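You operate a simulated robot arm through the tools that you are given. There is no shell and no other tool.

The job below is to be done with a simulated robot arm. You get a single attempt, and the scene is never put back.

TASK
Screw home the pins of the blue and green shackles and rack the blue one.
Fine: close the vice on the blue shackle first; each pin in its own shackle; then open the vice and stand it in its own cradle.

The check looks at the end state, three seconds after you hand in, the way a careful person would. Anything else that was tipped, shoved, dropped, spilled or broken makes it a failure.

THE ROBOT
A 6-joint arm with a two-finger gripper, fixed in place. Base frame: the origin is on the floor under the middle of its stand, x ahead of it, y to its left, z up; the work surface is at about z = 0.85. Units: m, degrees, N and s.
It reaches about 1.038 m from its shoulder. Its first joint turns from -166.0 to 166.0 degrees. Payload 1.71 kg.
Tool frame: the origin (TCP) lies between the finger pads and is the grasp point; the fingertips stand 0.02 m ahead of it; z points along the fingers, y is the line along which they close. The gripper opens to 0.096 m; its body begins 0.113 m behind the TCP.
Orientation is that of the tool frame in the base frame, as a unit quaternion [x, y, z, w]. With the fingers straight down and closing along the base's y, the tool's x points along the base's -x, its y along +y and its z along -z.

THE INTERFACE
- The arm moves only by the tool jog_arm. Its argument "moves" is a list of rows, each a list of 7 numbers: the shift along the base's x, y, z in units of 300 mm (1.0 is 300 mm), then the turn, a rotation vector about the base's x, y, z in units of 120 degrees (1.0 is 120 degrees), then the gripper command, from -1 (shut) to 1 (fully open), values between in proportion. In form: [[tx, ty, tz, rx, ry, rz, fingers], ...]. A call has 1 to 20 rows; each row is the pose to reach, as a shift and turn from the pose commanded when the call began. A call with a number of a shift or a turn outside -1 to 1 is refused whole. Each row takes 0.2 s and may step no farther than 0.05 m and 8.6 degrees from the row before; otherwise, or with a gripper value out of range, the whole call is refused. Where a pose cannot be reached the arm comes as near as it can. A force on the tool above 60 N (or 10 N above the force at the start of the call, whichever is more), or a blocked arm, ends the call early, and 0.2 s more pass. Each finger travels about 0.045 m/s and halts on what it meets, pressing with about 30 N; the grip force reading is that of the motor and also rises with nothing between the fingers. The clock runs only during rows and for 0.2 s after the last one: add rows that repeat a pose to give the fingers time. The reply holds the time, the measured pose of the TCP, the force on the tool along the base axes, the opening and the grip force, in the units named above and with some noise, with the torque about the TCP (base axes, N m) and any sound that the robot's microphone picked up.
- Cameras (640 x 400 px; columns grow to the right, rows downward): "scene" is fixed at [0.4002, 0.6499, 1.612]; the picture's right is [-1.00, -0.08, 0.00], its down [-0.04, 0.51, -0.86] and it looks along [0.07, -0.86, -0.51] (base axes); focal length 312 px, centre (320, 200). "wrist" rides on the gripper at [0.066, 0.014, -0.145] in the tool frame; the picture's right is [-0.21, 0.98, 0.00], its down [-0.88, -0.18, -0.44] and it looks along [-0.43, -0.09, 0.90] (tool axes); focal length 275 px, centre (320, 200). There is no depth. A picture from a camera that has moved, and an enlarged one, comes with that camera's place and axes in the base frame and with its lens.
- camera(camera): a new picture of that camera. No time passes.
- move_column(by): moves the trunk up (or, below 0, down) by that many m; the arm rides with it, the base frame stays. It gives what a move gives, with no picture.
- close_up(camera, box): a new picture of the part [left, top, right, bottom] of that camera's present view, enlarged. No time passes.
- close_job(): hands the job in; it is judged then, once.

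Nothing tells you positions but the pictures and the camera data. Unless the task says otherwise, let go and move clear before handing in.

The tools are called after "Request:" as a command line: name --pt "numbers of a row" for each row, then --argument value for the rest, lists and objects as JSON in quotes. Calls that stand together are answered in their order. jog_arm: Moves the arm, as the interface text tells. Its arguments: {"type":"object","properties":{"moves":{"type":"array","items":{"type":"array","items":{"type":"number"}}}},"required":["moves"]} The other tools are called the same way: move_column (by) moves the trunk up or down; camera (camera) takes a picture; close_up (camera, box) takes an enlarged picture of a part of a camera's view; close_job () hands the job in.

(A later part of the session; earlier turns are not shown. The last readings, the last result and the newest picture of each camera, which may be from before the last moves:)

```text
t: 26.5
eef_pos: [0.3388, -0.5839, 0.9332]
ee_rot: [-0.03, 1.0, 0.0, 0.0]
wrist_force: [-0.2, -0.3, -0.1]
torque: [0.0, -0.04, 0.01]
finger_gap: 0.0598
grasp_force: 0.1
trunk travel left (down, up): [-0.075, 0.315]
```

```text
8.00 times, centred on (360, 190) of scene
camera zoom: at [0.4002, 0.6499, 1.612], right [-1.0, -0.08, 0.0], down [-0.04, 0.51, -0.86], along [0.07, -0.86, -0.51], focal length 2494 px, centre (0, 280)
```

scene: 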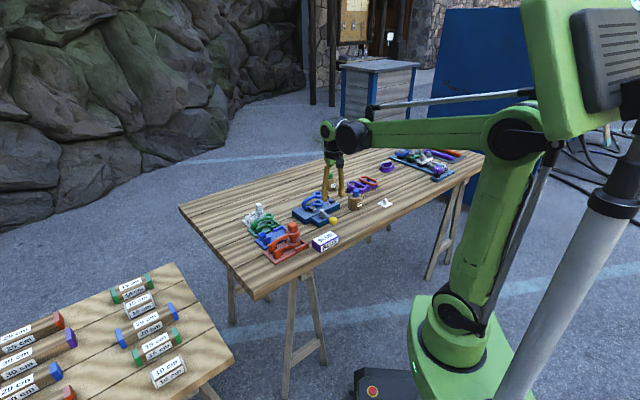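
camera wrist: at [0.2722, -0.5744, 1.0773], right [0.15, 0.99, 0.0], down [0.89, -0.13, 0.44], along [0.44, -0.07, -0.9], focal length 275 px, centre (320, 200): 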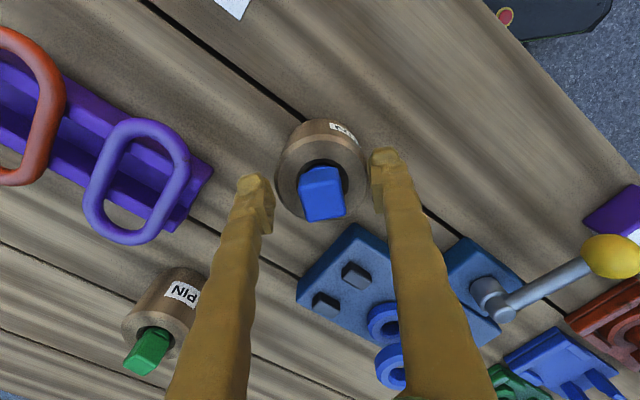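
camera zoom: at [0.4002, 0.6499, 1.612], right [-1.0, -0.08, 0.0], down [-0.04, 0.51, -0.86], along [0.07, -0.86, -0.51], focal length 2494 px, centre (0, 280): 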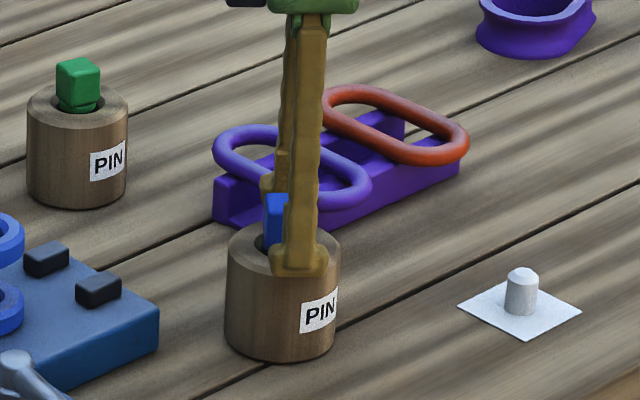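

The fingers straddle the head and only a 2 mm shift is needed. I'll correct that and close.

Request:
jog_arm --pt "0.008 -0.001 0 0 0 0.009 0.25" --pt "0.008 -0.001 0 0 0 0.009 -0.8" --pt "0.008 -0.001 0 0 0 0.009 -0.8" --pt "0.008 -0.001 0 0 0 0.009 -0.8" --pt "0.008 -0.001 0 0 0 0.009 -0.8" --pt "0.008 -0.001 0 0 0 0.009 -0.8"

Request:
close_up --camera "wrist" --box '[240, 130, 400, 230]'

Request:
close_up --camera "scene" --box '[320, 165, 400, 215]'

```text
t: 27.9
eef_pos: [0.342, -0.583, 0.9347]
ee_rot: [-0.039, 0.999, -0.001, -0.002]
wrist_force: [2.0, 7.7, 16.4]
torque: [-0.03, 0.01, -0.04]
finger_gap: 0.0241
grasp_force: 29.9
trunk travel left (down, up): [-0.075, 0.315]
```

```text
4.00 times, centred on (320, 180) of wrist
camera zoom: at [0.2743, -0.5749, 1.0783], right [0.13, 0.99, 0.0], down [0.89, -0.12, 0.44], along [0.44, -0.06, -0.9], focal length 1101 px, centre (320, 280)
```

zoom: 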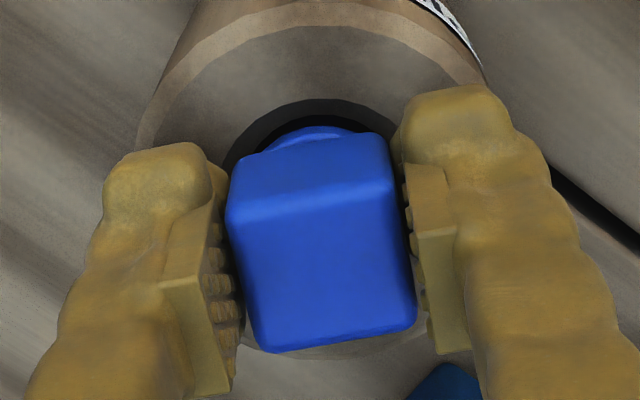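

```text
8.00 times, centred on (360, 190) of scene
camera zoom: at [0.4002, 0.6499, 1.612], right [-1.0, -0.08, 0.0], down [-0.04, 0.51, -0.86], along [0.07, -0.86, -0.51], focal length 2494 px, centre (0, 280)
```

zoom: 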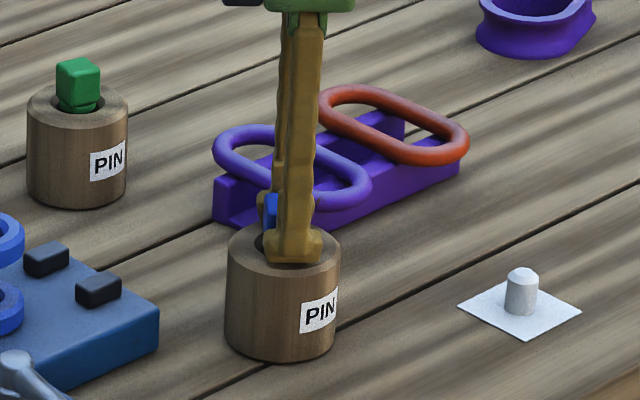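

The head is gripped with a 24 mm gap. I'll lift straight up slowly and check that the pin comes with the fingers.

Request:
jog_arm --pt "0 0 0.02 0 0 0 -0.8" --pt "0 0 0.05 0 0 0 -0.8" --pt "0 0 0.1 0 0 0 -0.8"

Request:
close_up --camera "scene" --box '[320, 165, 400, 215]'

```text
t: 28.7
eef_pos: [0.3426, -0.5853, 0.9628]
ee_rot: [-0.038, 0.999, 0.0, -0.002]
wrist_force: [-1.5, -0.1, -2.2]
torque: [0.0, 0.01, 0.02]
finger_gap: 0.0237
grasp_force: 30.0
trunk travel left (down, up): [-0.075, 0.315]
```

```text
8.00 times, centred on (360, 190) of scene
camera zoom: at [0.4002, 0.6499, 1.612], right [-1.0, -0.08, 0.0], down [-0.04, 0.51, -0.86], along [0.07, -0.86, -0.51], focal length 2494 px, centre (0, 280)
```

zoom: 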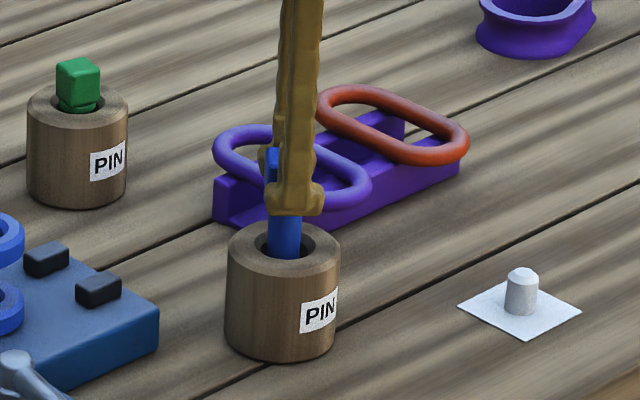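

The pin is coming up with the gripper. I'll lift until it is fully clear and look at its length and straightness.

Request:
jog_arm --pt "0 0 0.1 0 0 0 -0.8" --pt "0 0 0.2 0 0 0 -0.8" --pt "0 0 0.3 0 0 0 -0.8" --pt "0 0 0.35 0 0 0 -0.8" --pt "0 0 0.35 0 0 0 -0.8"

Request:
close_up --camera "scene" --box '[320, 145, 400, 195]'

Request:
camera --camera "wrist"

```text
t: 29.9
eef_pos: [0.343, -0.584, 1.0679]
ee_rot: [-0.039, 0.999, 0.0, -0.001]
wrist_force: [0.5, -0.7, -2.0]
torque: [-0.02, 0.04, -0.01]
finger_gap: 0.0234
grasp_force: 29.7
trunk travel left (down, up): [-0.075, 0.315]
```

```text
8.00 times, centred on (360, 170) of scene
camera zoom: at [0.4002, 0.6499, 1.612], right [-1.0, -0.08, 0.0], down [-0.04, 0.51, -0.86], along [0.07, -0.86, -0.51], focal length 2494 px, centre (0, 440)
```

zoom: 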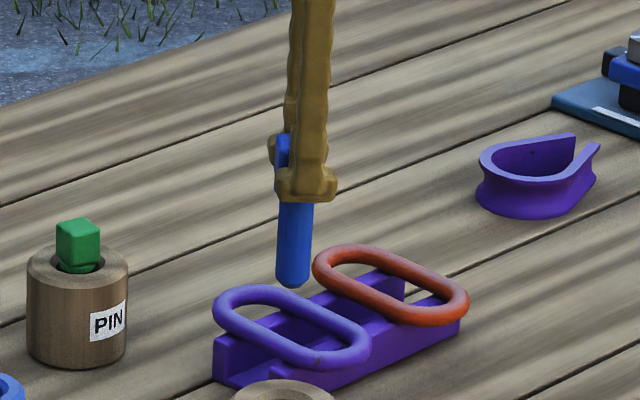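

```text
taken
camera wrist: at [0.2753, -0.5754, 1.2125], right [0.13, 0.99, 0.0], down [0.89, -0.12, 0.44], along [0.44, -0.06, -0.9], focal length 275 px, centre (320, 200)
```

wrist: 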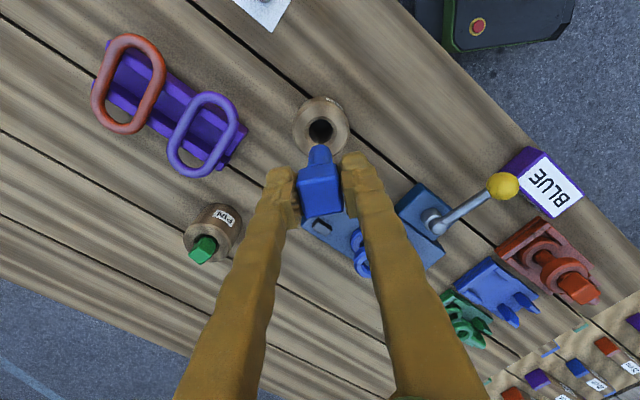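

The pin is held vertically, with its tip about 85 mm below the TCP. I'll carry it above the upper eye of the blue shackle near (0.507, -0.533), staying clear of it, and measure the alignment there.

Request:
jog_arm --pt "0.09 0.028 0 0 0 0 -0.8" --pt "0.18 0.056 0 0 0 0 -0.8" --pt "0.27 0.085 0 0 0 0 -0.8" --pt "0.36 0.113 0 0 0 0 -0.8" --pt "0.45 0.141 0 0 0 0 -0.8" --pt "0.548 0.17 -0.0 0 0 0 -0.8" --pt "0.548 0.17 -0.0 0 0 0 -0.8"

Request:
camera --camera "wrist"

Request:
close_up --camera "wrist" --box '[240, 80, 400, 180]'

Request:
close_up --camera "scene" --box '[280, 160, 360, 210]'

```text
t: 31.5
eef_pos: [0.5057, -0.5353, 1.0674]
ee_rot: [-0.039, 0.999, 0.0, -0.002]
wrist_force: [-0.3, -1.1, -1.3]
torque: [0.0, 0.02, 0.02]
finger_gap: 0.0235
grasp_force: 30.1
trunk travel left (down, up): [-0.075, 0.315]
```

```text
taken
camera wrist: at [0.4392, -0.5256, 1.2119], right [0.13, 0.99, 0.0], down [0.89, -0.12, 0.44], along [0.44, -0.06, -0.9], focal length 275 px, centre (320, 200)
```

wrist: 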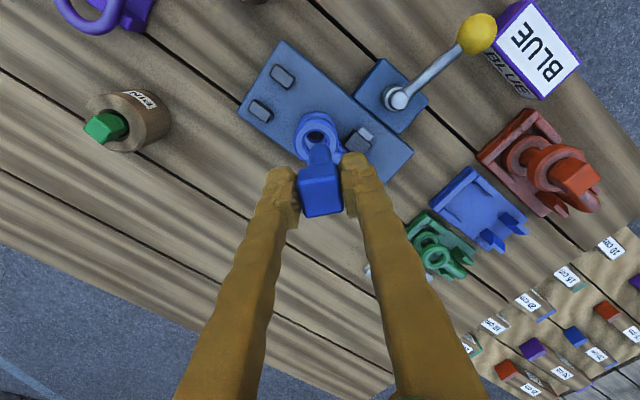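

```text
4.00 times, centred on (320, 130) of wrist
camera zoom: at [0.4392, -0.5256, 1.2119], right [0.13, 0.99, 0.0], down [0.89, -0.12, 0.44], along [0.44, -0.06, -0.9], focal length 1101 px, centre (320, 480)
```

zoom: 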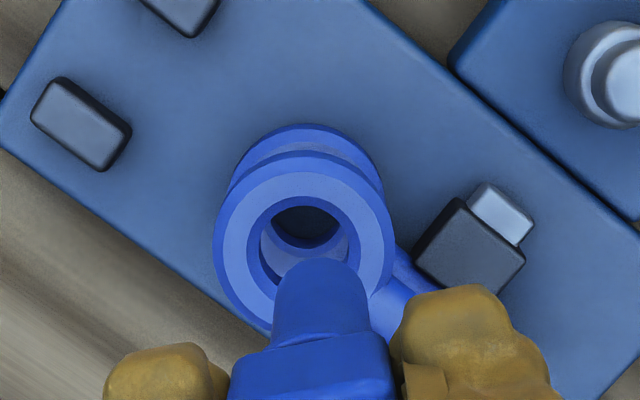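

```text
8.00 times, centred on (320, 185) of scene
camera zoom: at [0.4002, 0.6499, 1.612], right [-1.0, -0.08, 0.0], down [-0.04, 0.51, -0.86], along [0.07, -0.86, -0.51], focal length 2494 px, centre (320, 320)
```

zoom: 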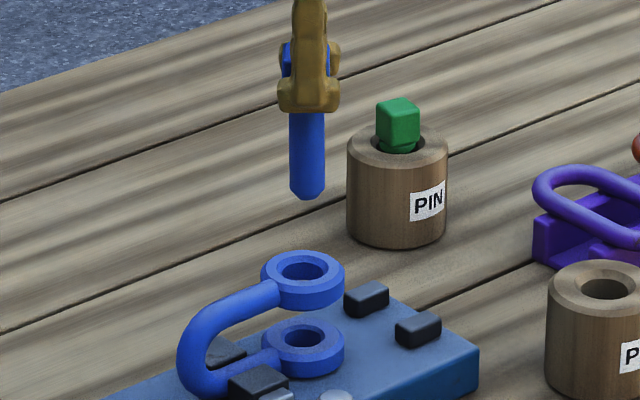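

Both cameras agree on the offset: the eye is about 2 mm farther in +x and 4 mm farther in -y than the pin tip. I'll correct that, lower until the tip is about 1.5 cm above the eye, and check again.

Request:
jog_arm --pt "0.007 -0.013 -0.05 0 0 0 -0.8" --pt "0.007 -0.013 -0.1 0 0 0 -0.8" --pt "0.007 -0.013 -0.1 0 0 0 -0.8"

Request:
close_up --camera "wrist" --box '[240, 90, 400, 190]'

Request:
close_up --camera "scene" --box '[290, 165, 350, 203]'

```text
t: 32.3
eef_pos: [0.5078, -0.5385, 1.0358]
ee_rot: [-0.038, 0.999, 0.0, -0.002]
wrist_force: [0.4, -0.5, -2.4]
torque: [0.01, 0.02, 0.02]
finger_gap: 0.0234
grasp_force: 29.9
trunk travel left (down, up): [-0.075, 0.315]
```

```text
4.00 times, centred on (320, 140) of wrist
camera zoom: at [0.441, -0.5295, 1.1818], right [0.13, 0.99, 0.0], down [0.89, -0.12, 0.44], along [0.44, -0.06, -0.9], focal length 1101 px, centre (320, 440)
```

zoom: 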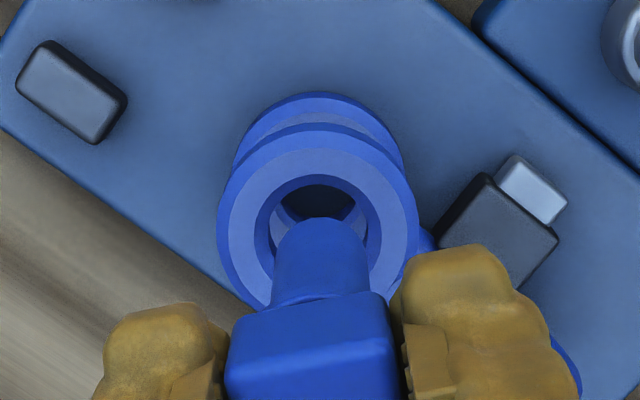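

```text
10.53 times, centred on (320, 184) of scene
camera zoom: at [0.4002, 0.6499, 1.612], right [-1.0, -0.08, 0.0], down [-0.04, 0.51, -0.86], along [0.07, -0.86, -0.51], focal length 3282 px, centre (320, 368)
```

zoom: 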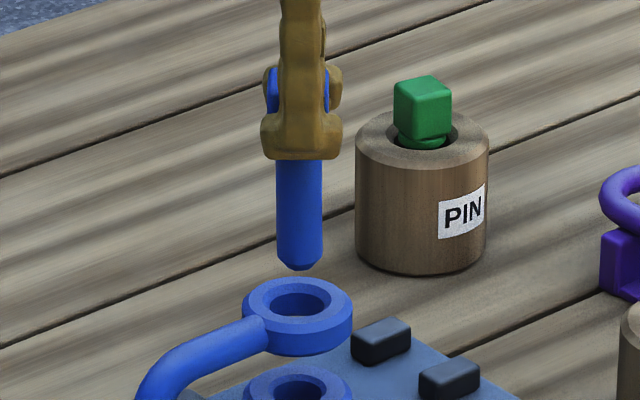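

The pin and eye now line up within about 1 mm in both views. I'll lower it through the upper eye until the tip is just above the lower one.

Request:
jog_arm --pt "0 0 -0.03 0 0 0 -0.8" --pt "0 0 -0.06 0 0 0 -0.8" --pt "0 0 -0.09 0 0 0 -0.8" --pt "0 0 -0.12 0 0 0 -0.8" --pt "0 0 -0.14 0 0 0 -0.8" --pt "0 0 -0.14 0 0 0 -0.8"

Request:
close_up --camera "scene" --box '[290, 175, 350, 213]'

Request:
close_up --camera "wrist" --box '[240, 90, 400, 190]'

```text
t: 33.7
eef_pos: [0.5091, -0.5372, 0.9948]
ee_rot: [-0.038, 0.999, -0.001, -0.001]
wrist_force: [0.9, -0.5, -1.8]
torque: [0.0, 0.0, 0.01]
finger_gap: 0.0237
grasp_force: 29.7
trunk travel left (down, up): [-0.075, 0.315]
```

```text
10.53 times, centred on (320, 194) of scene
camera zoom: at [0.4002, 0.6499, 1.612], right [-1.0, -0.08, 0.0], down [-0.04, 0.51, -0.86], along [0.07, -0.86, -0.51], focal length 3282 px, centre (320, 263)
```

zoom: 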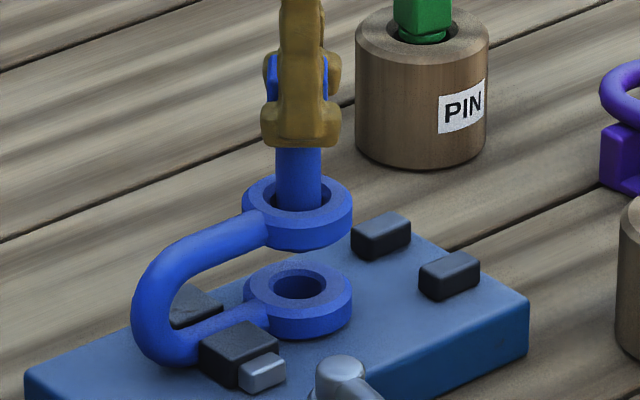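

```text
4.00 times, centred on (320, 140) of wrist
camera zoom: at [0.4414, -0.5291, 1.1401], right [0.13, 0.99, 0.0], down [0.89, -0.12, 0.44], along [0.44, -0.06, -0.9], focal length 1101 px, centre (320, 440)
```

zoom: 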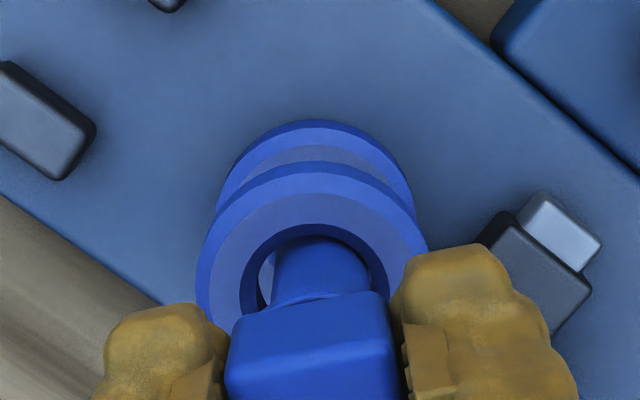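

The pin is inside the upper eye and sits about 1.6 mm too far in +y relative to both rings. I'll correct that and lower a little more until the tip shows between the eyes.

Request:
jog_arm --pt "0 -0.0053 0 0 0 0 -0.8" --pt "0 -0.0053 -0.02 0 0 0 -0.8" --pt "0 -0.0053 -0.03 0 0 0 -0.8" --pt "0 -0.0053 -0.03 0 0 0 -0.8"

Request:
close_up --camera "scene" --box '[300, 183, 340, 208]'

Request:
close_up --camera "wrist" --box '[240, 90, 400, 190]'

```text
t: 34.7
eef_pos: [0.5077, -0.54, 0.9862]
ee_rot: [-0.039, 0.999, 0.0, 0.0]
wrist_force: [0.5, -0.1, -1.9]
torque: [-0.01, 0.03, 0.03]
finger_gap: 0.0237
grasp_force: 29.9
trunk travel left (down, up): [-0.075, 0.315]
```

```text
16.00 times, centred on (320, 196) of scene
camera zoom: at [0.4002, 0.6499, 1.612], right [-1.0, -0.08, 0.0], down [-0.04, 0.51, -0.86], along [0.07, -0.86, -0.51], focal length 4989 px, centre (320, 272)
```

zoom: 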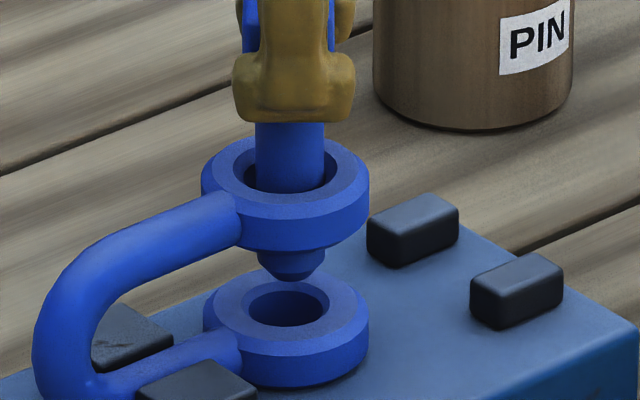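

```text
4.00 times, centred on (320, 140) of wrist
camera zoom: at [0.4408, -0.5309, 1.1312], right [0.13, 0.99, 0.0], down [0.89, -0.12, 0.44], along [0.44, -0.06, -0.9], focal length 1101 px, centre (320, 440)
```

zoom: 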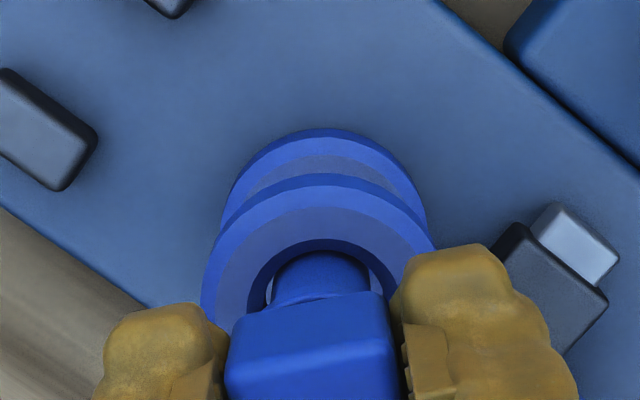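

The tip is now visible about 11 mm above the lower eye and aligned to within about 1 mm. I'll nudge 0.8 mm in +x and lower gently until it meets the thread.

Request:
jog_arm --pt "0.0027 0 0 0 0 0 -0.8" --pt "0.0027 0 -0.015 0 0 0 -0.8" --pt "0.0027 0 -0.027 0 0 0 -0.8" --pt "0.0027 0 -0.034 0 0 0 -0.8" --pt "0.0027 0 -0.034 0 0 0 -0.8"

Request:
close_up --camera "scene" --box '[300, 183, 340, 208]'

```text
t: 35.9
eef_pos: [0.5088, -0.5395, 0.9755]
ee_rot: [-0.038, 0.999, 0.0, -0.002]
wrist_force: [0.2, 0.3, -1.0]
torque: [-0.01, 0.01, -0.01]
finger_gap: 0.0233
grasp_force: 30.2
trunk travel left (down, up): [-0.075, 0.315]
```

```text
16.00 times, centred on (320, 196) of scene
camera zoom: at [0.4002, 0.6499, 1.612], right [-1.0, -0.08, 0.0], down [-0.04, 0.51, -0.86], along [0.07, -0.86, -0.51], focal length 4989 px, centre (320, 272)
```

zoom: 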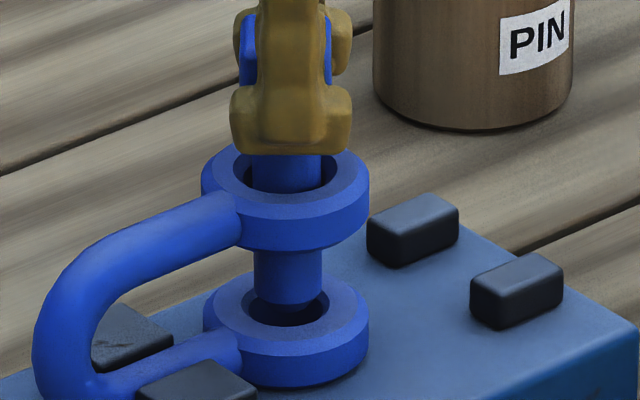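

The tip is entering the mouth of the lower eye, well centred. I'll continue down in millimetre steps and watch the force.

Request:
jog_arm --pt "0 0 -0.004 0 0 0 -0.8" --pt "0 0 -0.008 0 0 0 -0.8" --pt "0 0 -0.012 0 0 0 -0.8" --pt "0 0 -0.012 0 0 0 -0.8"

Request:
close_up --camera "scene" --box '[300, 183, 340, 208]'

```text
t: 36.9
eef_pos: [0.5097, -0.5391, 0.9729]
ee_rot: [-0.038, 0.999, -0.001, -0.002]
wrist_force: [-0.2, 0.2, -1.7]
torque: [-0.01, -0.01, 0.0]
finger_gap: 0.0237
grasp_force: 30.0
trunk travel left (down, up): [-0.075, 0.315]
```

```text
16.00 times, centred on (320, 196) of scene
camera zoom: at [0.4002, 0.6499, 1.612], right [-1.0, -0.08, 0.0], down [-0.04, 0.51, -0.86], along [0.07, -0.86, -0.51], focal length 4989 px, centre (320, 272)
```

zoom: 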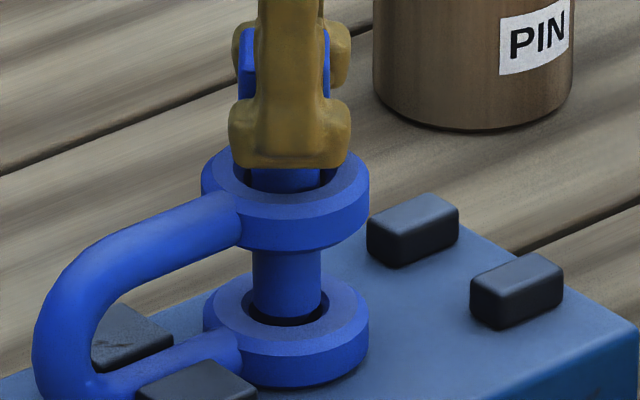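

It is going into the lower hole with no contact force. I'll continue down.

Request:
jog_arm --pt "0 0 -0.004 0 0 0 -0.8" --pt "0 0 -0.008 0 0 0 -0.8" --pt "0 0 -0.012 0 0 0 -0.8" --pt "0 0 -0.012 0 0 0 -0.8"

Request:
close_up --camera "wrist" --box '[240, 90, 400, 190]'

Request:
jog_arm --pt "0 0 -0.004 0 0 0 -0.8" --pt "0 0 -0.008 0 0 0 -0.8" --pt "0 0 -0.012 0 0 0 -0.8" --pt "0 0 -0.012 0 0 0 -0.8"

Request:
close_up --camera "scene" --box '[300, 183, 340, 208]'

```text
t: 37.9
eef_pos: [0.5084, -0.5401, 0.9701]
ee_rot: [-0.039, 0.999, -0.001, -0.001]
wrist_force: [6.8, -3.7, 17.3]
torque: [-0.05, -0.3, -0.04]
finger_gap: 0.0235
grasp_force: 30.1
trunk travel left (down, up): [-0.075, 0.315]
```

```text
4.00 times, centred on (320, 140) of wrist
camera zoom: at [0.4417, -0.5304, 1.1144], right [0.13, 0.99, 0.0], down [0.89, -0.12, 0.44], along [0.44, -0.06, -0.9], focal length 1101 px, centre (320, 440)
```

zoom: 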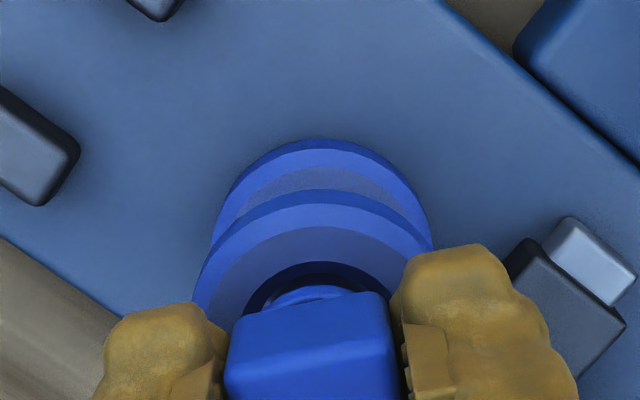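

```text
t: 38.9
eef_pos: [0.5094, -0.5391, 0.9677]
ee_rot: [-0.039, 0.999, -0.001, 0.0]
wrist_force: [15.0, -12.0, 50.8]
torque: [-0.26, -0.34, -0.08]
finger_gap: 0.0235
grasp_force: 30.1
trunk travel left (down, up): [-0.075, 0.315]
```

```text
16.00 times, centred on (320, 196) of scene
camera zoom: at [0.4002, 0.6499, 1.612], right [-1.0, -0.08, 0.0], down [-0.04, 0.51, -0.86], along [0.07, -0.86, -0.51], focal length 4989 px, centre (320, 272)
```

zoom: 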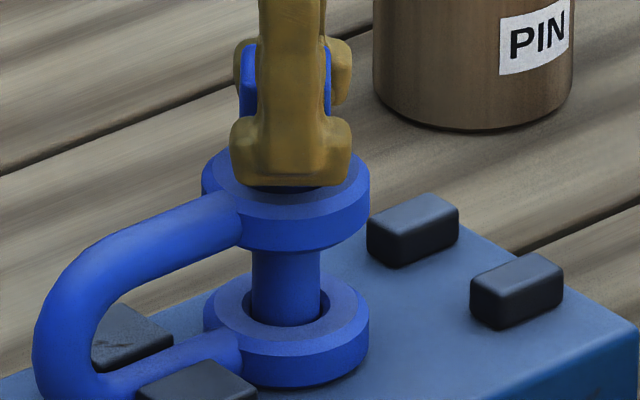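

The pin has reached the thread start, and I pressed harder than I wanted (about 50 N). The lateral force shows the hole is slightly toward +x and -y, so I'll back off 2 mm and shift half a millimetre.

Request:
jog_arm --pt "0.001 -0.0008 0.004 0 0 0 -0.8" --pt "0.0017 -0.0013 0.007 0 0 0 -0.8" --pt "0.0017 -0.0013 0.007 0 0 0 -0.8"

Request:
close_up --camera "scene" --box '[300, 178, 340, 203]'

```text
t: 39.7
eef_pos: [0.5079, -0.539, 0.968]
ee_rot: [-0.038, 0.999, -0.002, -0.001]
wrist_force: [11.7, -4.6, 35.9]
torque: [-0.08, -0.23, -0.08]
finger_gap: 0.0235
grasp_force: 30.5
trunk travel left (down, up): [-0.075, 0.315]
```

```text
16.00 times, centred on (320, 190) of scene
camera zoom: at [0.4002, 0.6499, 1.612], right [-1.0, -0.08, 0.0], down [-0.04, 0.51, -0.86], along [0.07, -0.86, -0.51], focal length 4989 px, centre (320, 352)
```

zoom: 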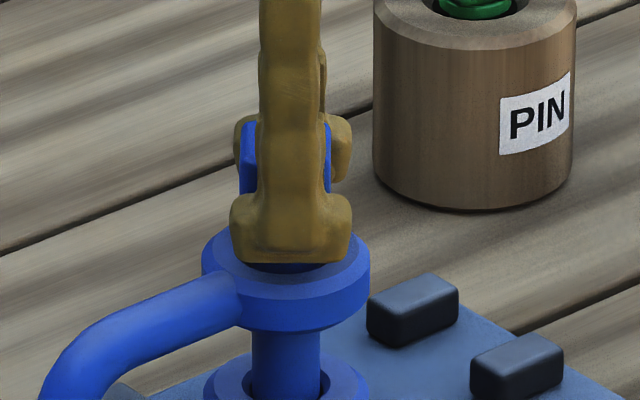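

Request:
jog_arm --pt "0.0015 -0.0007 0.005 0 0 0 -0.8" --pt "0.003 -0.0013 0.0105 0 0 0 -0.8" --pt "0.003 -0.0013 0.0105 0 0 0 -0.8"

```text
t: 40.5
eef_pos: [0.5097, -0.5405, 0.9701]
ee_rot: [-0.039, 0.999, 0.0, -0.001]
wrist_force: [-6.3, 9.7, -1.0]
torque: [0.26, 0.5, 0.0]
finger_gap: 0.0234
grasp_force: 29.7
trunk travel left (down, up): [-0.075, 0.315]
```

The lateral force has slightly overcorrected, so I'll split the difference and apply light downward pressure. Then I'll make a first clockwise turn of 60° to see whether the thread catches.

Request:
jog_arm --pt "-0.001 0.001 -0.003 0 0 0 -0.8" --pt "-0.001 0.001 -0.005 0 0 -0.0625 -0.8" --pt "-0.001 0.001 -0.005 0 0 -0.125 -0.8" --pt "-0.001 0.001 -0.005 0 0 -0.1875 -0.8" --pt "-0.001 0.0 -0.005 0 0 -0.25 -0.8" --pt "-0.0015 -0.001 -0.005 0 0 -0.3125 -0.8" --pt "-0.002 -0.002 -0.005 0 0 -0.375 -0.8" --pt "-0.002 -0.002 -0.005 0 0 -0.4375 -0.8" --pt "-0.002 -0.0025 -0.005 0 0 -0.5 -0.8"

Request:
close_up --camera "scene" --box '[300, 178, 340, 203]'

Request:
close_up --camera "wrist" --box '[240, 130, 400, 230]'

```text
t: 42.5
eef_pos: [0.5093, -0.5385, 0.9705]
ee_rot: [0.466, 0.885, -0.001, -0.001]
wrist_force: [-2.4, 29.6, -2.5]
torque: [0.91, 0.21, 0.01]
finger_gap: 0.0234
grasp_force: 30.2
trunk travel left (down, up): [-0.075, 0.315]
```

```text
16.00 times, centred on (320, 190) of scene
camera zoom: at [0.4002, 0.6499, 1.612], right [-1.0, -0.08, 0.0], down [-0.04, 0.51, -0.86], along [0.07, -0.86, -0.51], focal length 4989 px, centre (320, 352)
```

zoom: 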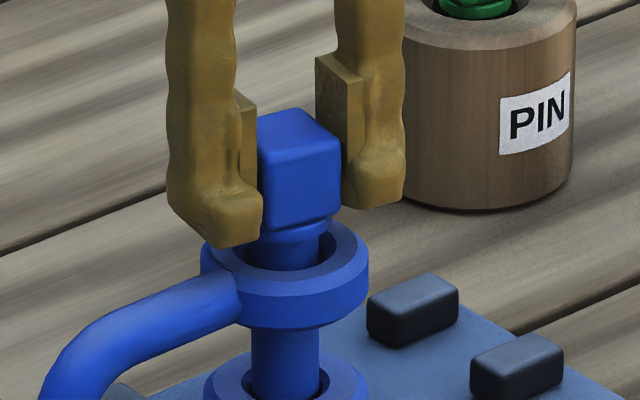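

```text
4.00 times, centred on (320, 180) of wrist
camera zoom: at [0.4837, -0.477, 1.1147], right [0.92, 0.38, 0.0], down [0.34, -0.83, 0.45], along [0.17, -0.41, -0.9], focal length 1101 px, centre (320, 280)
```

zoom: 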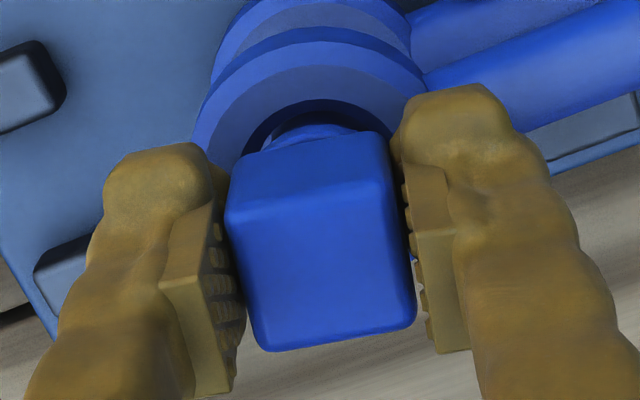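

The thread start turned with almost no torque, but the lateral force is 30 N in +y, so my axis compensation was the wrong way. I'll relax it and read the forces again.

Request:
jog_arm --pt "0 0.002 0 0 0 0 -0.8" --pt "0 0.003 0 0 0 0 -0.8" --pt "0 0.003 0 0 0 0 -0.8"

```text
t: 43.3
eef_pos: [0.5093, -0.5399, 0.9721]
ee_rot: [0.466, 0.885, 0.0, -0.001]
wrist_force: [3.4, 20.8, -1.5]
torque: [0.42, -0.17, 0.03]
finger_gap: 0.0234
grasp_force: 29.9
trunk travel left (down, up): [-0.075, 0.315]
```

Request:
jog_arm --pt "0.001 0.003 0 0 0 0 -0.8" --pt "0.001 0.006 0 0 0 0 -0.8" --pt "0.001 0.006 0 0 0 0 -0.8"

```text
t: 44.1
eef_pos: [0.5097, -0.5383, 0.9692]
ee_rot: [0.466, 0.885, 0.0, 0.0]
wrist_force: [3.9, 0.6, 0.6]
torque: [-0.48, -0.41, 0.0]
finger_gap: 0.0235
grasp_force: 29.7
trunk travel left (down, up): [-0.075, 0.315]
```

The lateral load is now near zero, and it gives me the pin's offset from the tool axis. I'll turn another 60° clockwise with the right compensation and a light downward bias.

Request:
jog_arm --pt "0.0006 0.0004 -0.002 0 0 -0.0625 -0.8" --pt "0.0012 0.0007 -0.004 0 0 -0.125 -0.8" --pt "0.0018 0.001 -0.005 0 0 -0.1875 -0.8" --pt "0.0024 0.0014 -0.005 0 0 -0.25 -0.8" --pt "0.003 0.0017 -0.005 0 0 -0.3125 -0.8" --pt "0.0036 0.002 -0.005 0 0 -0.375 -0.8" --pt "0.0042 0.0024 -0.005 0 0 -0.4375 -0.8" --pt "0.0049 0.0028 -0.005 0 0 -0.5 -0.8" --pt "0.0049 0.0028 -0.005 0 0 -0.5 -0.8"

Request:
close_up --camera "scene" --box '[300, 178, 340, 203]'

```text
t: 46.1
eef_pos: [0.5114, -0.5385, 0.9679]
ee_rot: [0.846, 0.533, 0.0, -0.001]
wrist_force: [-7.4, -9.7, 9.3]
torque: [-0.33, 0.25, -0.02]
finger_gap: 0.0236
grasp_force: 30.1
trunk travel left (down, up): [-0.075, 0.315]
```

```text
16.00 times, centred on (320, 190) of scene
camera zoom: at [0.4002, 0.6499, 1.612], right [-1.0, -0.08, 0.0], down [-0.04, 0.51, -0.86], along [0.07, -0.86, -0.51], focal length 4989 px, centre (320, 352)
```

zoom: 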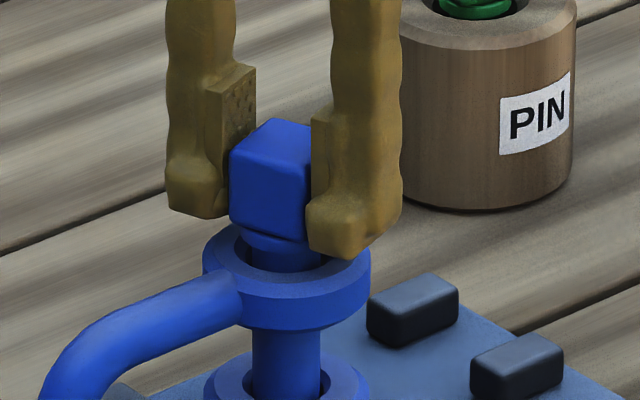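

The pin turns in place with light pressure. I'll keep turning clockwise to gain depth and find how far the wrist can rotate.

Request:
jog_arm --pt "0.0002 -0.0008 0 0 0 -0.0625 -0.8" --pt "0.0004 -0.0016 0 0 0 -0.125 -0.8" --pt "0.0006 -0.0025 0 0 0 -0.1875 -0.8" --pt "0.0008 -0.0033 0 0 0 -0.25 -0.8" --pt "0.0013 -0.0038 0 0 0 -0.3125 -0.8" --pt "0.0019 -0.0044 0 0 0 -0.375 -0.8" --pt "0.0025 -0.005 0 0 0 -0.4375 -0.8" --pt "0.003 -0.0055 0 0 0 -0.5 -0.8" --pt "0.003 -0.0055 0 0 0 -0.5 -0.8"

Request:
close_up --camera "scene" --box '[300, 178, 340, 203]'

```text
t: 48.1
eef_pos: [0.5129, -0.5394, 0.9689]
ee_rot: [0.999, 0.038, 0.001, 0.0]
wrist_force: [-5.7, -2.3, -4.4]
torque: [-0.1, 0.32, 0.0]
finger_gap: 0.0235
grasp_force: 30.0
trunk travel left (down, up): [-0.075, 0.315]
```

```text
16.00 times, centred on (320, 190) of scene
camera zoom: at [0.4002, 0.6499, 1.612], right [-1.0, -0.08, 0.0], down [-0.04, 0.51, -0.86], along [0.07, -0.86, -0.51], focal length 4989 px, centre (320, 352)
```

zoom: 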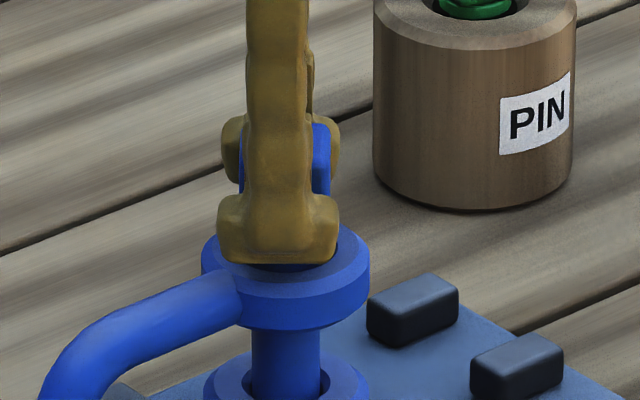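

The downward pull of about 4 N without any z command shows the thread is engaged and drawing the pin in, at roughly 0.9 mm per 60°. I'll keep turning and follow it down.

Request:
jog_arm --pt "0 -0.0008 -0.001 0 0 -0.0625 -0.8" --pt "0 -0.0016 -0.0015 0 0 -0.125 -0.8" --pt "0 -0.0025 -0.002 0 0 -0.1875 -0.8" --pt "0 -0.0033 -0.0025 0 0 -0.25 -0.8" --pt "-0.0004 -0.004 -0.003 0 0 -0.3125 -0.8" --pt "-0.0008 -0.0048 -0.0035 0 0 -0.375 -0.8" --pt "-0.0012 -0.0056 -0.004 0 0 -0.4375 -0.8" --pt "-0.0017 -0.0063 -0.0045 0 0 -0.5 -0.8" --pt "-0.0017 -0.0063 -0.0045 0 0 -0.5 -0.8"

Request:
close_up --camera "scene" --box '[300, 178, 340, 203]'

```text
t: 50.1
eef_pos: [0.5127, -0.5405, 0.9679]
ee_rot: [0.938, -0.347, 0.001, -0.001]
wrist_force: [-7.3, 8.0, -6.6]
torque: [0.28, 0.38, 0.02]
finger_gap: 0.0237
grasp_force: 30.4
out of reach, approached as far as the arm can: row 7, 8, 9
trunk travel left (down, up): [-0.075, 0.315]
```

```text
16.00 times, centred on (320, 190) of scene
camera zoom: at [0.4002, 0.6499, 1.612], right [-1.0, -0.08, 0.0], down [-0.04, 0.51, -0.86], along [0.07, -0.86, -0.51], focal length 4989 px, centre (320, 352)
```

zoom: 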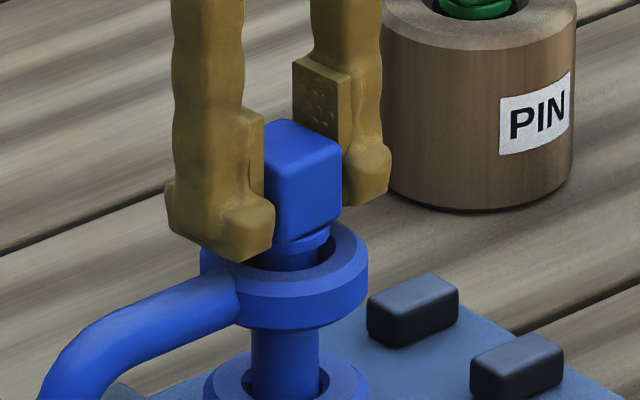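

The wrist reached its limit after about 225° of turning, and the pin has visibly dropped a few millimetres. I'll open, re-centre on the pin axis, rotate back counter-clockwise to get a new stroke, and regrip the square head.

Request:
jog_arm --pt "0 0 0 0 0 0 -0.3" --pt "0 0 0 0 0 0 0.1" --pt "0 0 0 0 0 0 0.1" --pt "-0.0067 0.0033 0.003 0 0 0 0.1" --pt "-0.0067 0.0033 0.01 0 0 0.07 0.1" --pt "-0.0067 0.0033 0.015 0 0 0.14 0.1" --pt "-0.0067 0.0033 0.015 0 0 0.21 0.1" --pt "-0.0067 0.0033 0.015 0 0 0.28 0.1" --pt "-0.0067 0.0033 0.015 0 0 0.35 0.1" --pt "-0.0067 0.0033 0.015 0 0 0.42 0.1" --pt "-0.0067 0.0033 0.015 0 0 0.49 0.1" --pt "-0.0067 0.0033 0.015 0 0 0.56 0.1" --pt "-0.0067 0.0033 0.015 0 0 0.63 0.1" --pt "-0.0067 0.0033 0.015 0 0 0.7 0.1" --pt "-0.0067 0.0033 0.015 0 0 0.75 0.1" --pt "-0.0067 0.0033 0.015 0 0 0.75 0.1"

Request:
close_up --camera "scene" --box '[300, 178, 340, 203]'

Request:
camera --camera "wrist"

Request:
close_up --camera "scene" --box '[236, 195, 316, 270]'

```text
t: 53.5
eef_pos: [0.5101, -0.5398, 0.9699]
ee_rot: [0.908, 0.419, -0.001, 0.0]
wrist_force: [0.1, 0.9, 0.4]
torque: [0.01, 0.02, 0.0]
finger_gap: 0.0529
grasp_force: 0.2
trunk travel left (down, up): [-0.075, 0.315]
```

```text
16.00 times, centred on (320, 190) of scene
camera zoom: at [0.4002, 0.6499, 1.612], right [-1.0, -0.08, 0.0], down [-0.04, 0.51, -0.86], along [0.07, -0.86, -0.51], focal length 4989 px, centre (320, 352)
```

zoom: 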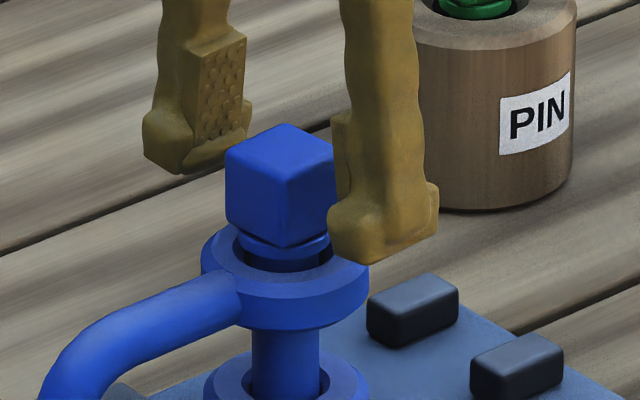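

```text
taken
camera wrist: at [0.562, -0.4991, 1.1155], right [0.61, -0.79, 0.0], down [-0.71, -0.55, 0.45], along [-0.35, -0.27, -0.9], focal length 275 px, centre (320, 200)
```

wrist: 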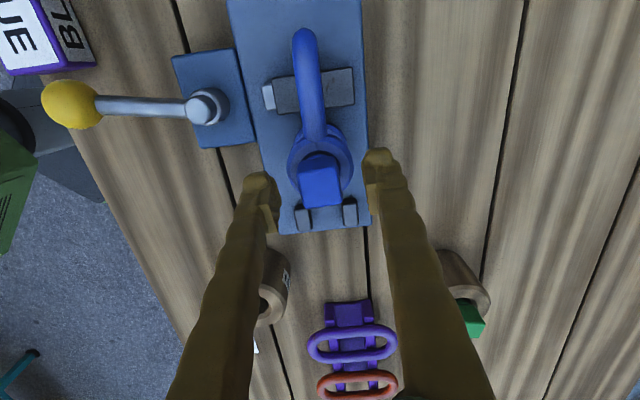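

```text
5.33 times, centred on (276, 232) of scene
camera zoom: at [0.4002, 0.6499, 1.612], right [-1.0, -0.08, 0.0], down [-0.04, 0.51, -0.86], along [0.07, -0.86, -0.51], focal length 1663 px, centre (555, 27)
```

zoom: 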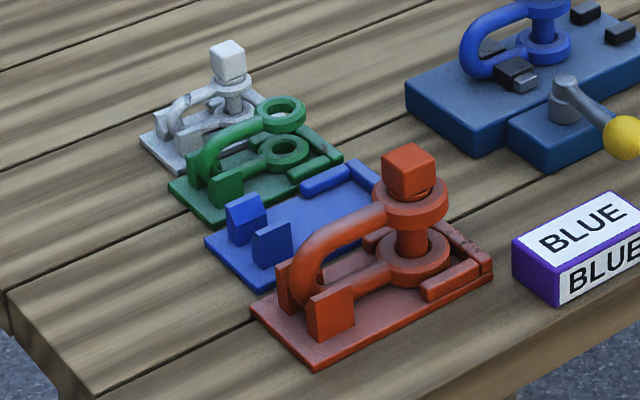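

The pin stands by itself in the thread. The seated red and white shackles show the head nearly on the ring, so this pin needs about 11 mm more. I'll rotate back further to set up a 270° stroke.

Request:
jog_arm --pt "0 0 0.007 0 0 0.07 0.1" --pt "0 0 0.007 0 0 0.14 0.1" --pt "0 0 0.007 0 0 0.21 0.1" --pt "0 0 0.007 0 0 0.28 0.1" --pt "0 0 0.007 0 0 0.35 0.1" --pt "0 0 0.007 0 0 0.42 0.1" --pt "0 0 0.007 0 0 0.49 0.1" --pt "0 0 0.007 0 0 0.56 0.1" --pt "0 0 0.007 0 0 0.63 0.1" --pt "0 0 0.007 0 0 0.7 0.1" --pt "0 0 0.007 0 0 0.77 0.1" --pt "0 0 0.007 0 0 0.84 0.1" --pt "0 0 0.007 0 0 0.91 0.1" --pt "0 0 0.007 0 0 0.98 0.1" --pt "0 0 0.007 0 0 1.0 0.1"

Request:
jog_arm --pt "0 0 0 0 0 0.07 0.1" --pt "0 0 0 0 0 0.14 0.1" --pt "0 0 0 0 0 0.21 0.1" --pt "0 0 0 0 0 0.28 0.1" --pt "0 0 0 0 0 0.35 0.1" --pt "0 0 0 0 0 0.42 0.1" --pt "0 0 0 0 0 0.49 0.1" --pt "0 0 0 0 0 0.5 0.1" --pt "0 0 0 0 0 0.5 0.1"

Request:
close_up --camera "wrist" --box '[240, 110, 400, 210]'

Request:
close_up --camera "scene" --box '[300, 178, 340, 203]'

```text
t: 56.7
eef_pos: [0.5088, -0.5398, 0.9729]
ee_rot: [0.091, 0.996, 0.0, -0.001]
wrist_force: [-0.9, 0.7, 0.4]
torque: [-0.01, -0.03, 0.0]
finger_gap: 0.0527
grasp_force: 0.1
trunk travel left (down, up): [-0.075, 0.315]
```

```text
t: 58.7
eef_pos: [0.5106, -0.5388, 0.9728]
ee_rot: [-0.418, 0.908, 0.0, 0.0]
wrist_force: [0.0, 0.4, 0.3]
torque: [0.0, 0.02, -0.03]
finger_gap: 0.0528
grasp_force: 0.0
trunk travel left (down, up): [-0.075, 0.315]
```

```text
4.00 times, centred on (320, 160) of wrist
camera zoom: at [0.4563, -0.5808, 1.1176], right [-0.61, 0.79, 0.0], down [0.71, 0.55, 0.44], along [0.35, 0.27, -0.9], focal length 1101 px, centre (320, 360)
```

zoom: 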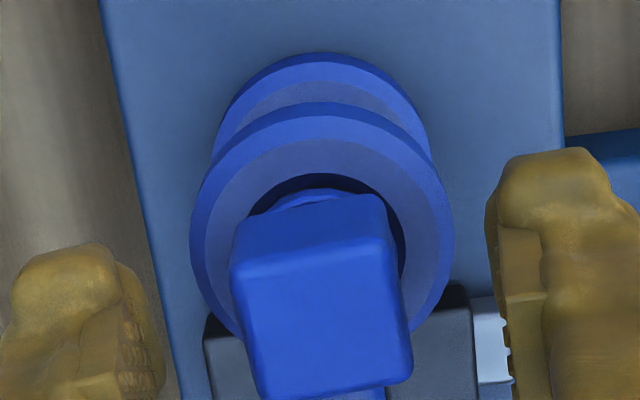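

```text
16.00 times, centred on (320, 190) of scene
camera zoom: at [0.4002, 0.6499, 1.612], right [-1.0, -0.08, 0.0], down [-0.04, 0.51, -0.86], along [0.07, -0.86, -0.51], focal length 4989 px, centre (320, 352)
```

zoom: 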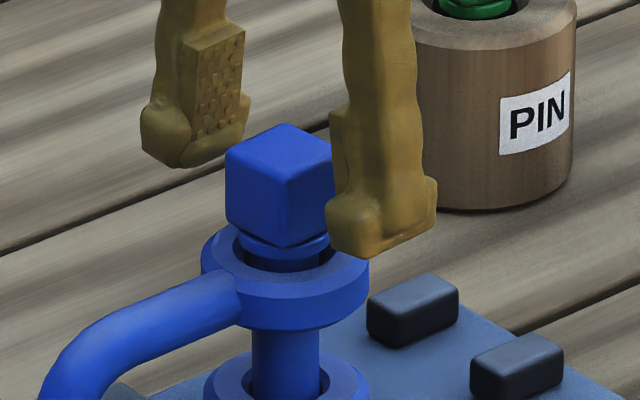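

The fingers line up with the head faces. I'll lower 3 mm, close on the head and check the lateral forces.

Request:
jog_arm --pt "-0.001 -0.0025 -0.01 0 0 0 0.1" --pt "-0.001 -0.0025 -0.01 0 0 0 -0.8" --pt "-0.001 -0.0025 -0.01 0 0 0 -0.8" --pt "-0.001 -0.0025 -0.01 0 0 0 -0.8" --pt "-0.001 -0.0025 -0.01 0 0 0 -0.8"

Request:
close_up --camera "wrist" --box '[240, 110, 400, 210]'

```text
t: 59.9
eef_pos: [0.509, -0.5407, 0.9701]
ee_rot: [-0.418, 0.909, -0.001, 0.0]
wrist_force: [0.9, -2.1, 0.4]
torque: [-0.01, -0.07, -0.03]
finger_gap: 0.0235
grasp_force: 29.7
trunk travel left (down, up): [-0.075, 0.315]
```

```text
4.00 times, centred on (320, 160) of wrist
camera zoom: at [0.4553, -0.5815, 1.1145], right [-0.61, 0.79, 0.0], down [0.71, 0.55, 0.44], along [0.35, 0.27, -0.9], focal length 1101 px, centre (320, 360)
```

zoom: 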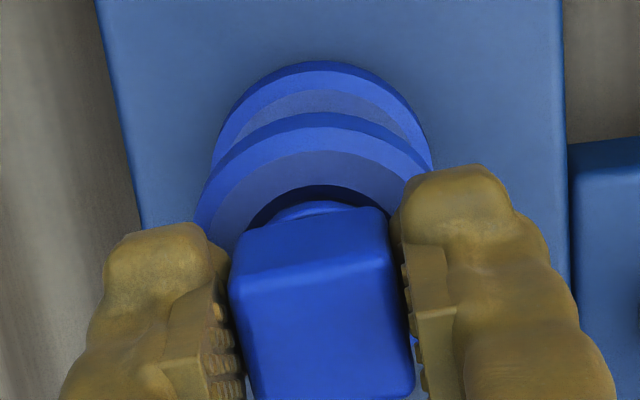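

The grip is clean with negligible side load. I'll turn 120° clockwise, following down about 1.8 mm.

Request:
jog_arm --pt "0 0 -0.0005 0 0 -0.07 -0.8" --pt "0 0 -0.001 0 0 -0.14 -0.8" --pt "0 0 -0.0015 0 0 -0.21 -0.8" --pt "0 0 -0.002 0 0 -0.28 -0.8" --pt "0 0 -0.0025 0 0 -0.35 -0.8" --pt "0 0 -0.003 0 0 -0.42 -0.8" --pt "0 0 -0.0035 0 0 -0.49 -0.8" --pt "0 0 -0.0035 0 0 -0.5 -0.8"

Request:
jog_arm --pt "0 0 -0.0005 0 0 -0.07 -0.8" --pt "0 0 -0.001 0 0 -0.14 -0.8" --pt "0 0 -0.0015 0 0 -0.21 -0.8" --pt "0 0 -0.002 0 0 -0.28 -0.8" --pt "0 0 -0.0025 0 0 -0.35 -0.8" --pt "0 0 -0.003 0 0 -0.42 -0.8" --pt "0 0 -0.0035 0 0 -0.49 -0.8" --pt "0 0 -0.0035 0 0 -0.5 -0.8"

Request:
close_up --camera "scene" --box '[300, 178, 340, 203]'

```text
t: 61.7
eef_pos: [0.5087, -0.5397, 0.9688]
ee_rot: [0.094, 0.996, -0.001, -0.001]
wrist_force: [-9.7, 19.1, -1.0]
torque: [0.47, 0.68, 0.06]
finger_gap: 0.0236
grasp_force: 30.1
trunk travel left (down, up): [-0.075, 0.315]
```

```text
t: 63.5
eef_pos: [0.5099, -0.5395, 0.9685]
ee_rot: [0.578, 0.816, -0.001, 0.0]
wrist_force: [2.2, 27.7, 0.1]
torque: [0.83, 0.1, 0.05]
finger_gap: 0.0239
grasp_force: 30.4
trunk travel left (down, up): [-0.075, 0.315]
```

```text
16.00 times, centred on (320, 190) of scene
camera zoom: at [0.4002, 0.6499, 1.612], right [-1.0, -0.08, 0.0], down [-0.04, 0.51, -0.86], along [0.07, -0.86, -0.51], focal length 4989 px, centre (320, 352)
```

zoom: 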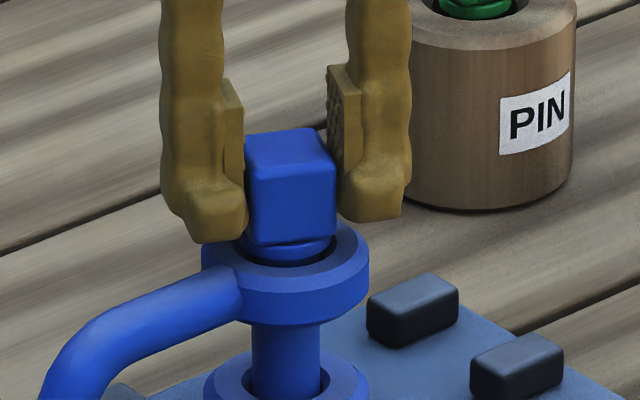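

The z force stays near zero while following about 2 mm per 120°, so the pitch is about 6 mm per turn. The side load comes from a consistent 1.5 mm axis offset, which I'll compensate over the rest of the stroke.

Request:
jog_arm --pt "0 0.004 0 0 0 0 -0.8" --pt "0 0.008 -0.0005 0 0 -0.07 -0.8" --pt "0.0005 0.009 -0.001 0 0 -0.14 -0.8" --pt "0.0015 0.0092 -0.0015 0 0 -0.21 -0.8" --pt "0.0022 0.0093 -0.002 0 0 -0.28 -0.8" --pt "0.003 0.0093 -0.0025 0 0 -0.35 -0.8" --pt "0.0038 0.0093 -0.003 0 0 -0.42 -0.8" --pt "0.0047 0.0093 -0.0035 0 0 -0.5 -0.8" --pt "0.0047 0.0093 -0.0035 0 0 -0.5 -0.8"

Request:
close_up --camera "scene" --box '[300, 178, 340, 203]'

```text
refused: row 8 steps farther than a row can; nothing moved
```

```text
16.00 times, centred on (320, 190) of scene
camera zoom: at [0.4002, 0.6499, 1.612], right [-1.0, -0.08, 0.0], down [-0.04, 0.51, -0.86], along [0.07, -0.86, -0.51], focal length 4989 px, centre (320, 352)
```

zoom: 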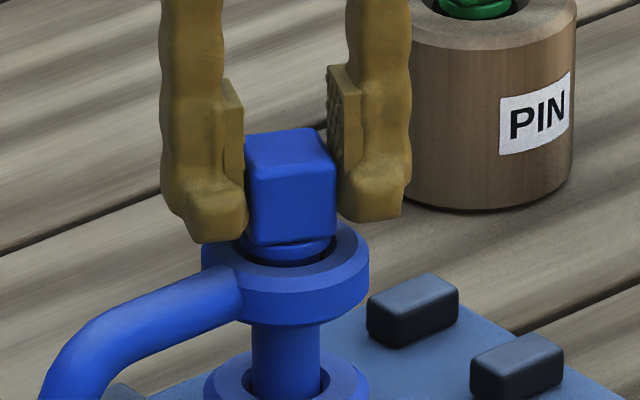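

One row stepped too far in rotation (0.08 is 9.6°), so nothing moved. I'll resend it with even steps.

Request:
jog_arm --pt "0 0.004 0 0 0 0 -0.8" --pt "0 0.008 -0.0005 0 0 -0.07 -0.8" --pt "0.0005 0.009 -0.001 0 0 -0.14 -0.8" --pt "0.0015 0.0092 -0.0015 0 0 -0.21 -0.8" --pt "0.0022 0.0093 -0.002 0 0 -0.28 -0.8" --pt "0.003 0.0093 -0.0025 0 0 -0.35 -0.8" --pt "0.0038 0.0093 -0.003 0 0 -0.42 -0.8" --pt "0.0045 0.0093 -0.0035 0 0 -0.49 -0.8" --pt "0.0047 0.0093 -0.0035 0 0 -0.5 -0.8"

Request:
close_up --camera "scene" --box '[300, 178, 340, 203]'

```text
t: 65.5
eef_pos: [0.5107, -0.538, 0.968]
ee_rot: [0.909, 0.417, 0.001, -0.001]
wrist_force: [-14.4, -19.1, 22.2]
torque: [-0.36, 0.02, 0.22]
finger_gap: 0.0336
grasp_force: 30.4
trunk travel left (down, up): [-0.075, 0.315]
```

```text
16.00 times, centred on (320, 190) of scene
camera zoom: at [0.4002, 0.6499, 1.612], right [-1.0, -0.08, 0.0], down [-0.04, 0.51, -0.86], along [0.07, -0.86, -0.51], focal length 4989 px, centre (320, 352)
```

zoom: 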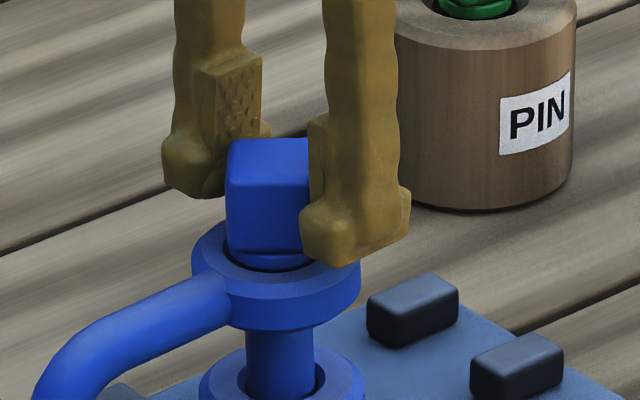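

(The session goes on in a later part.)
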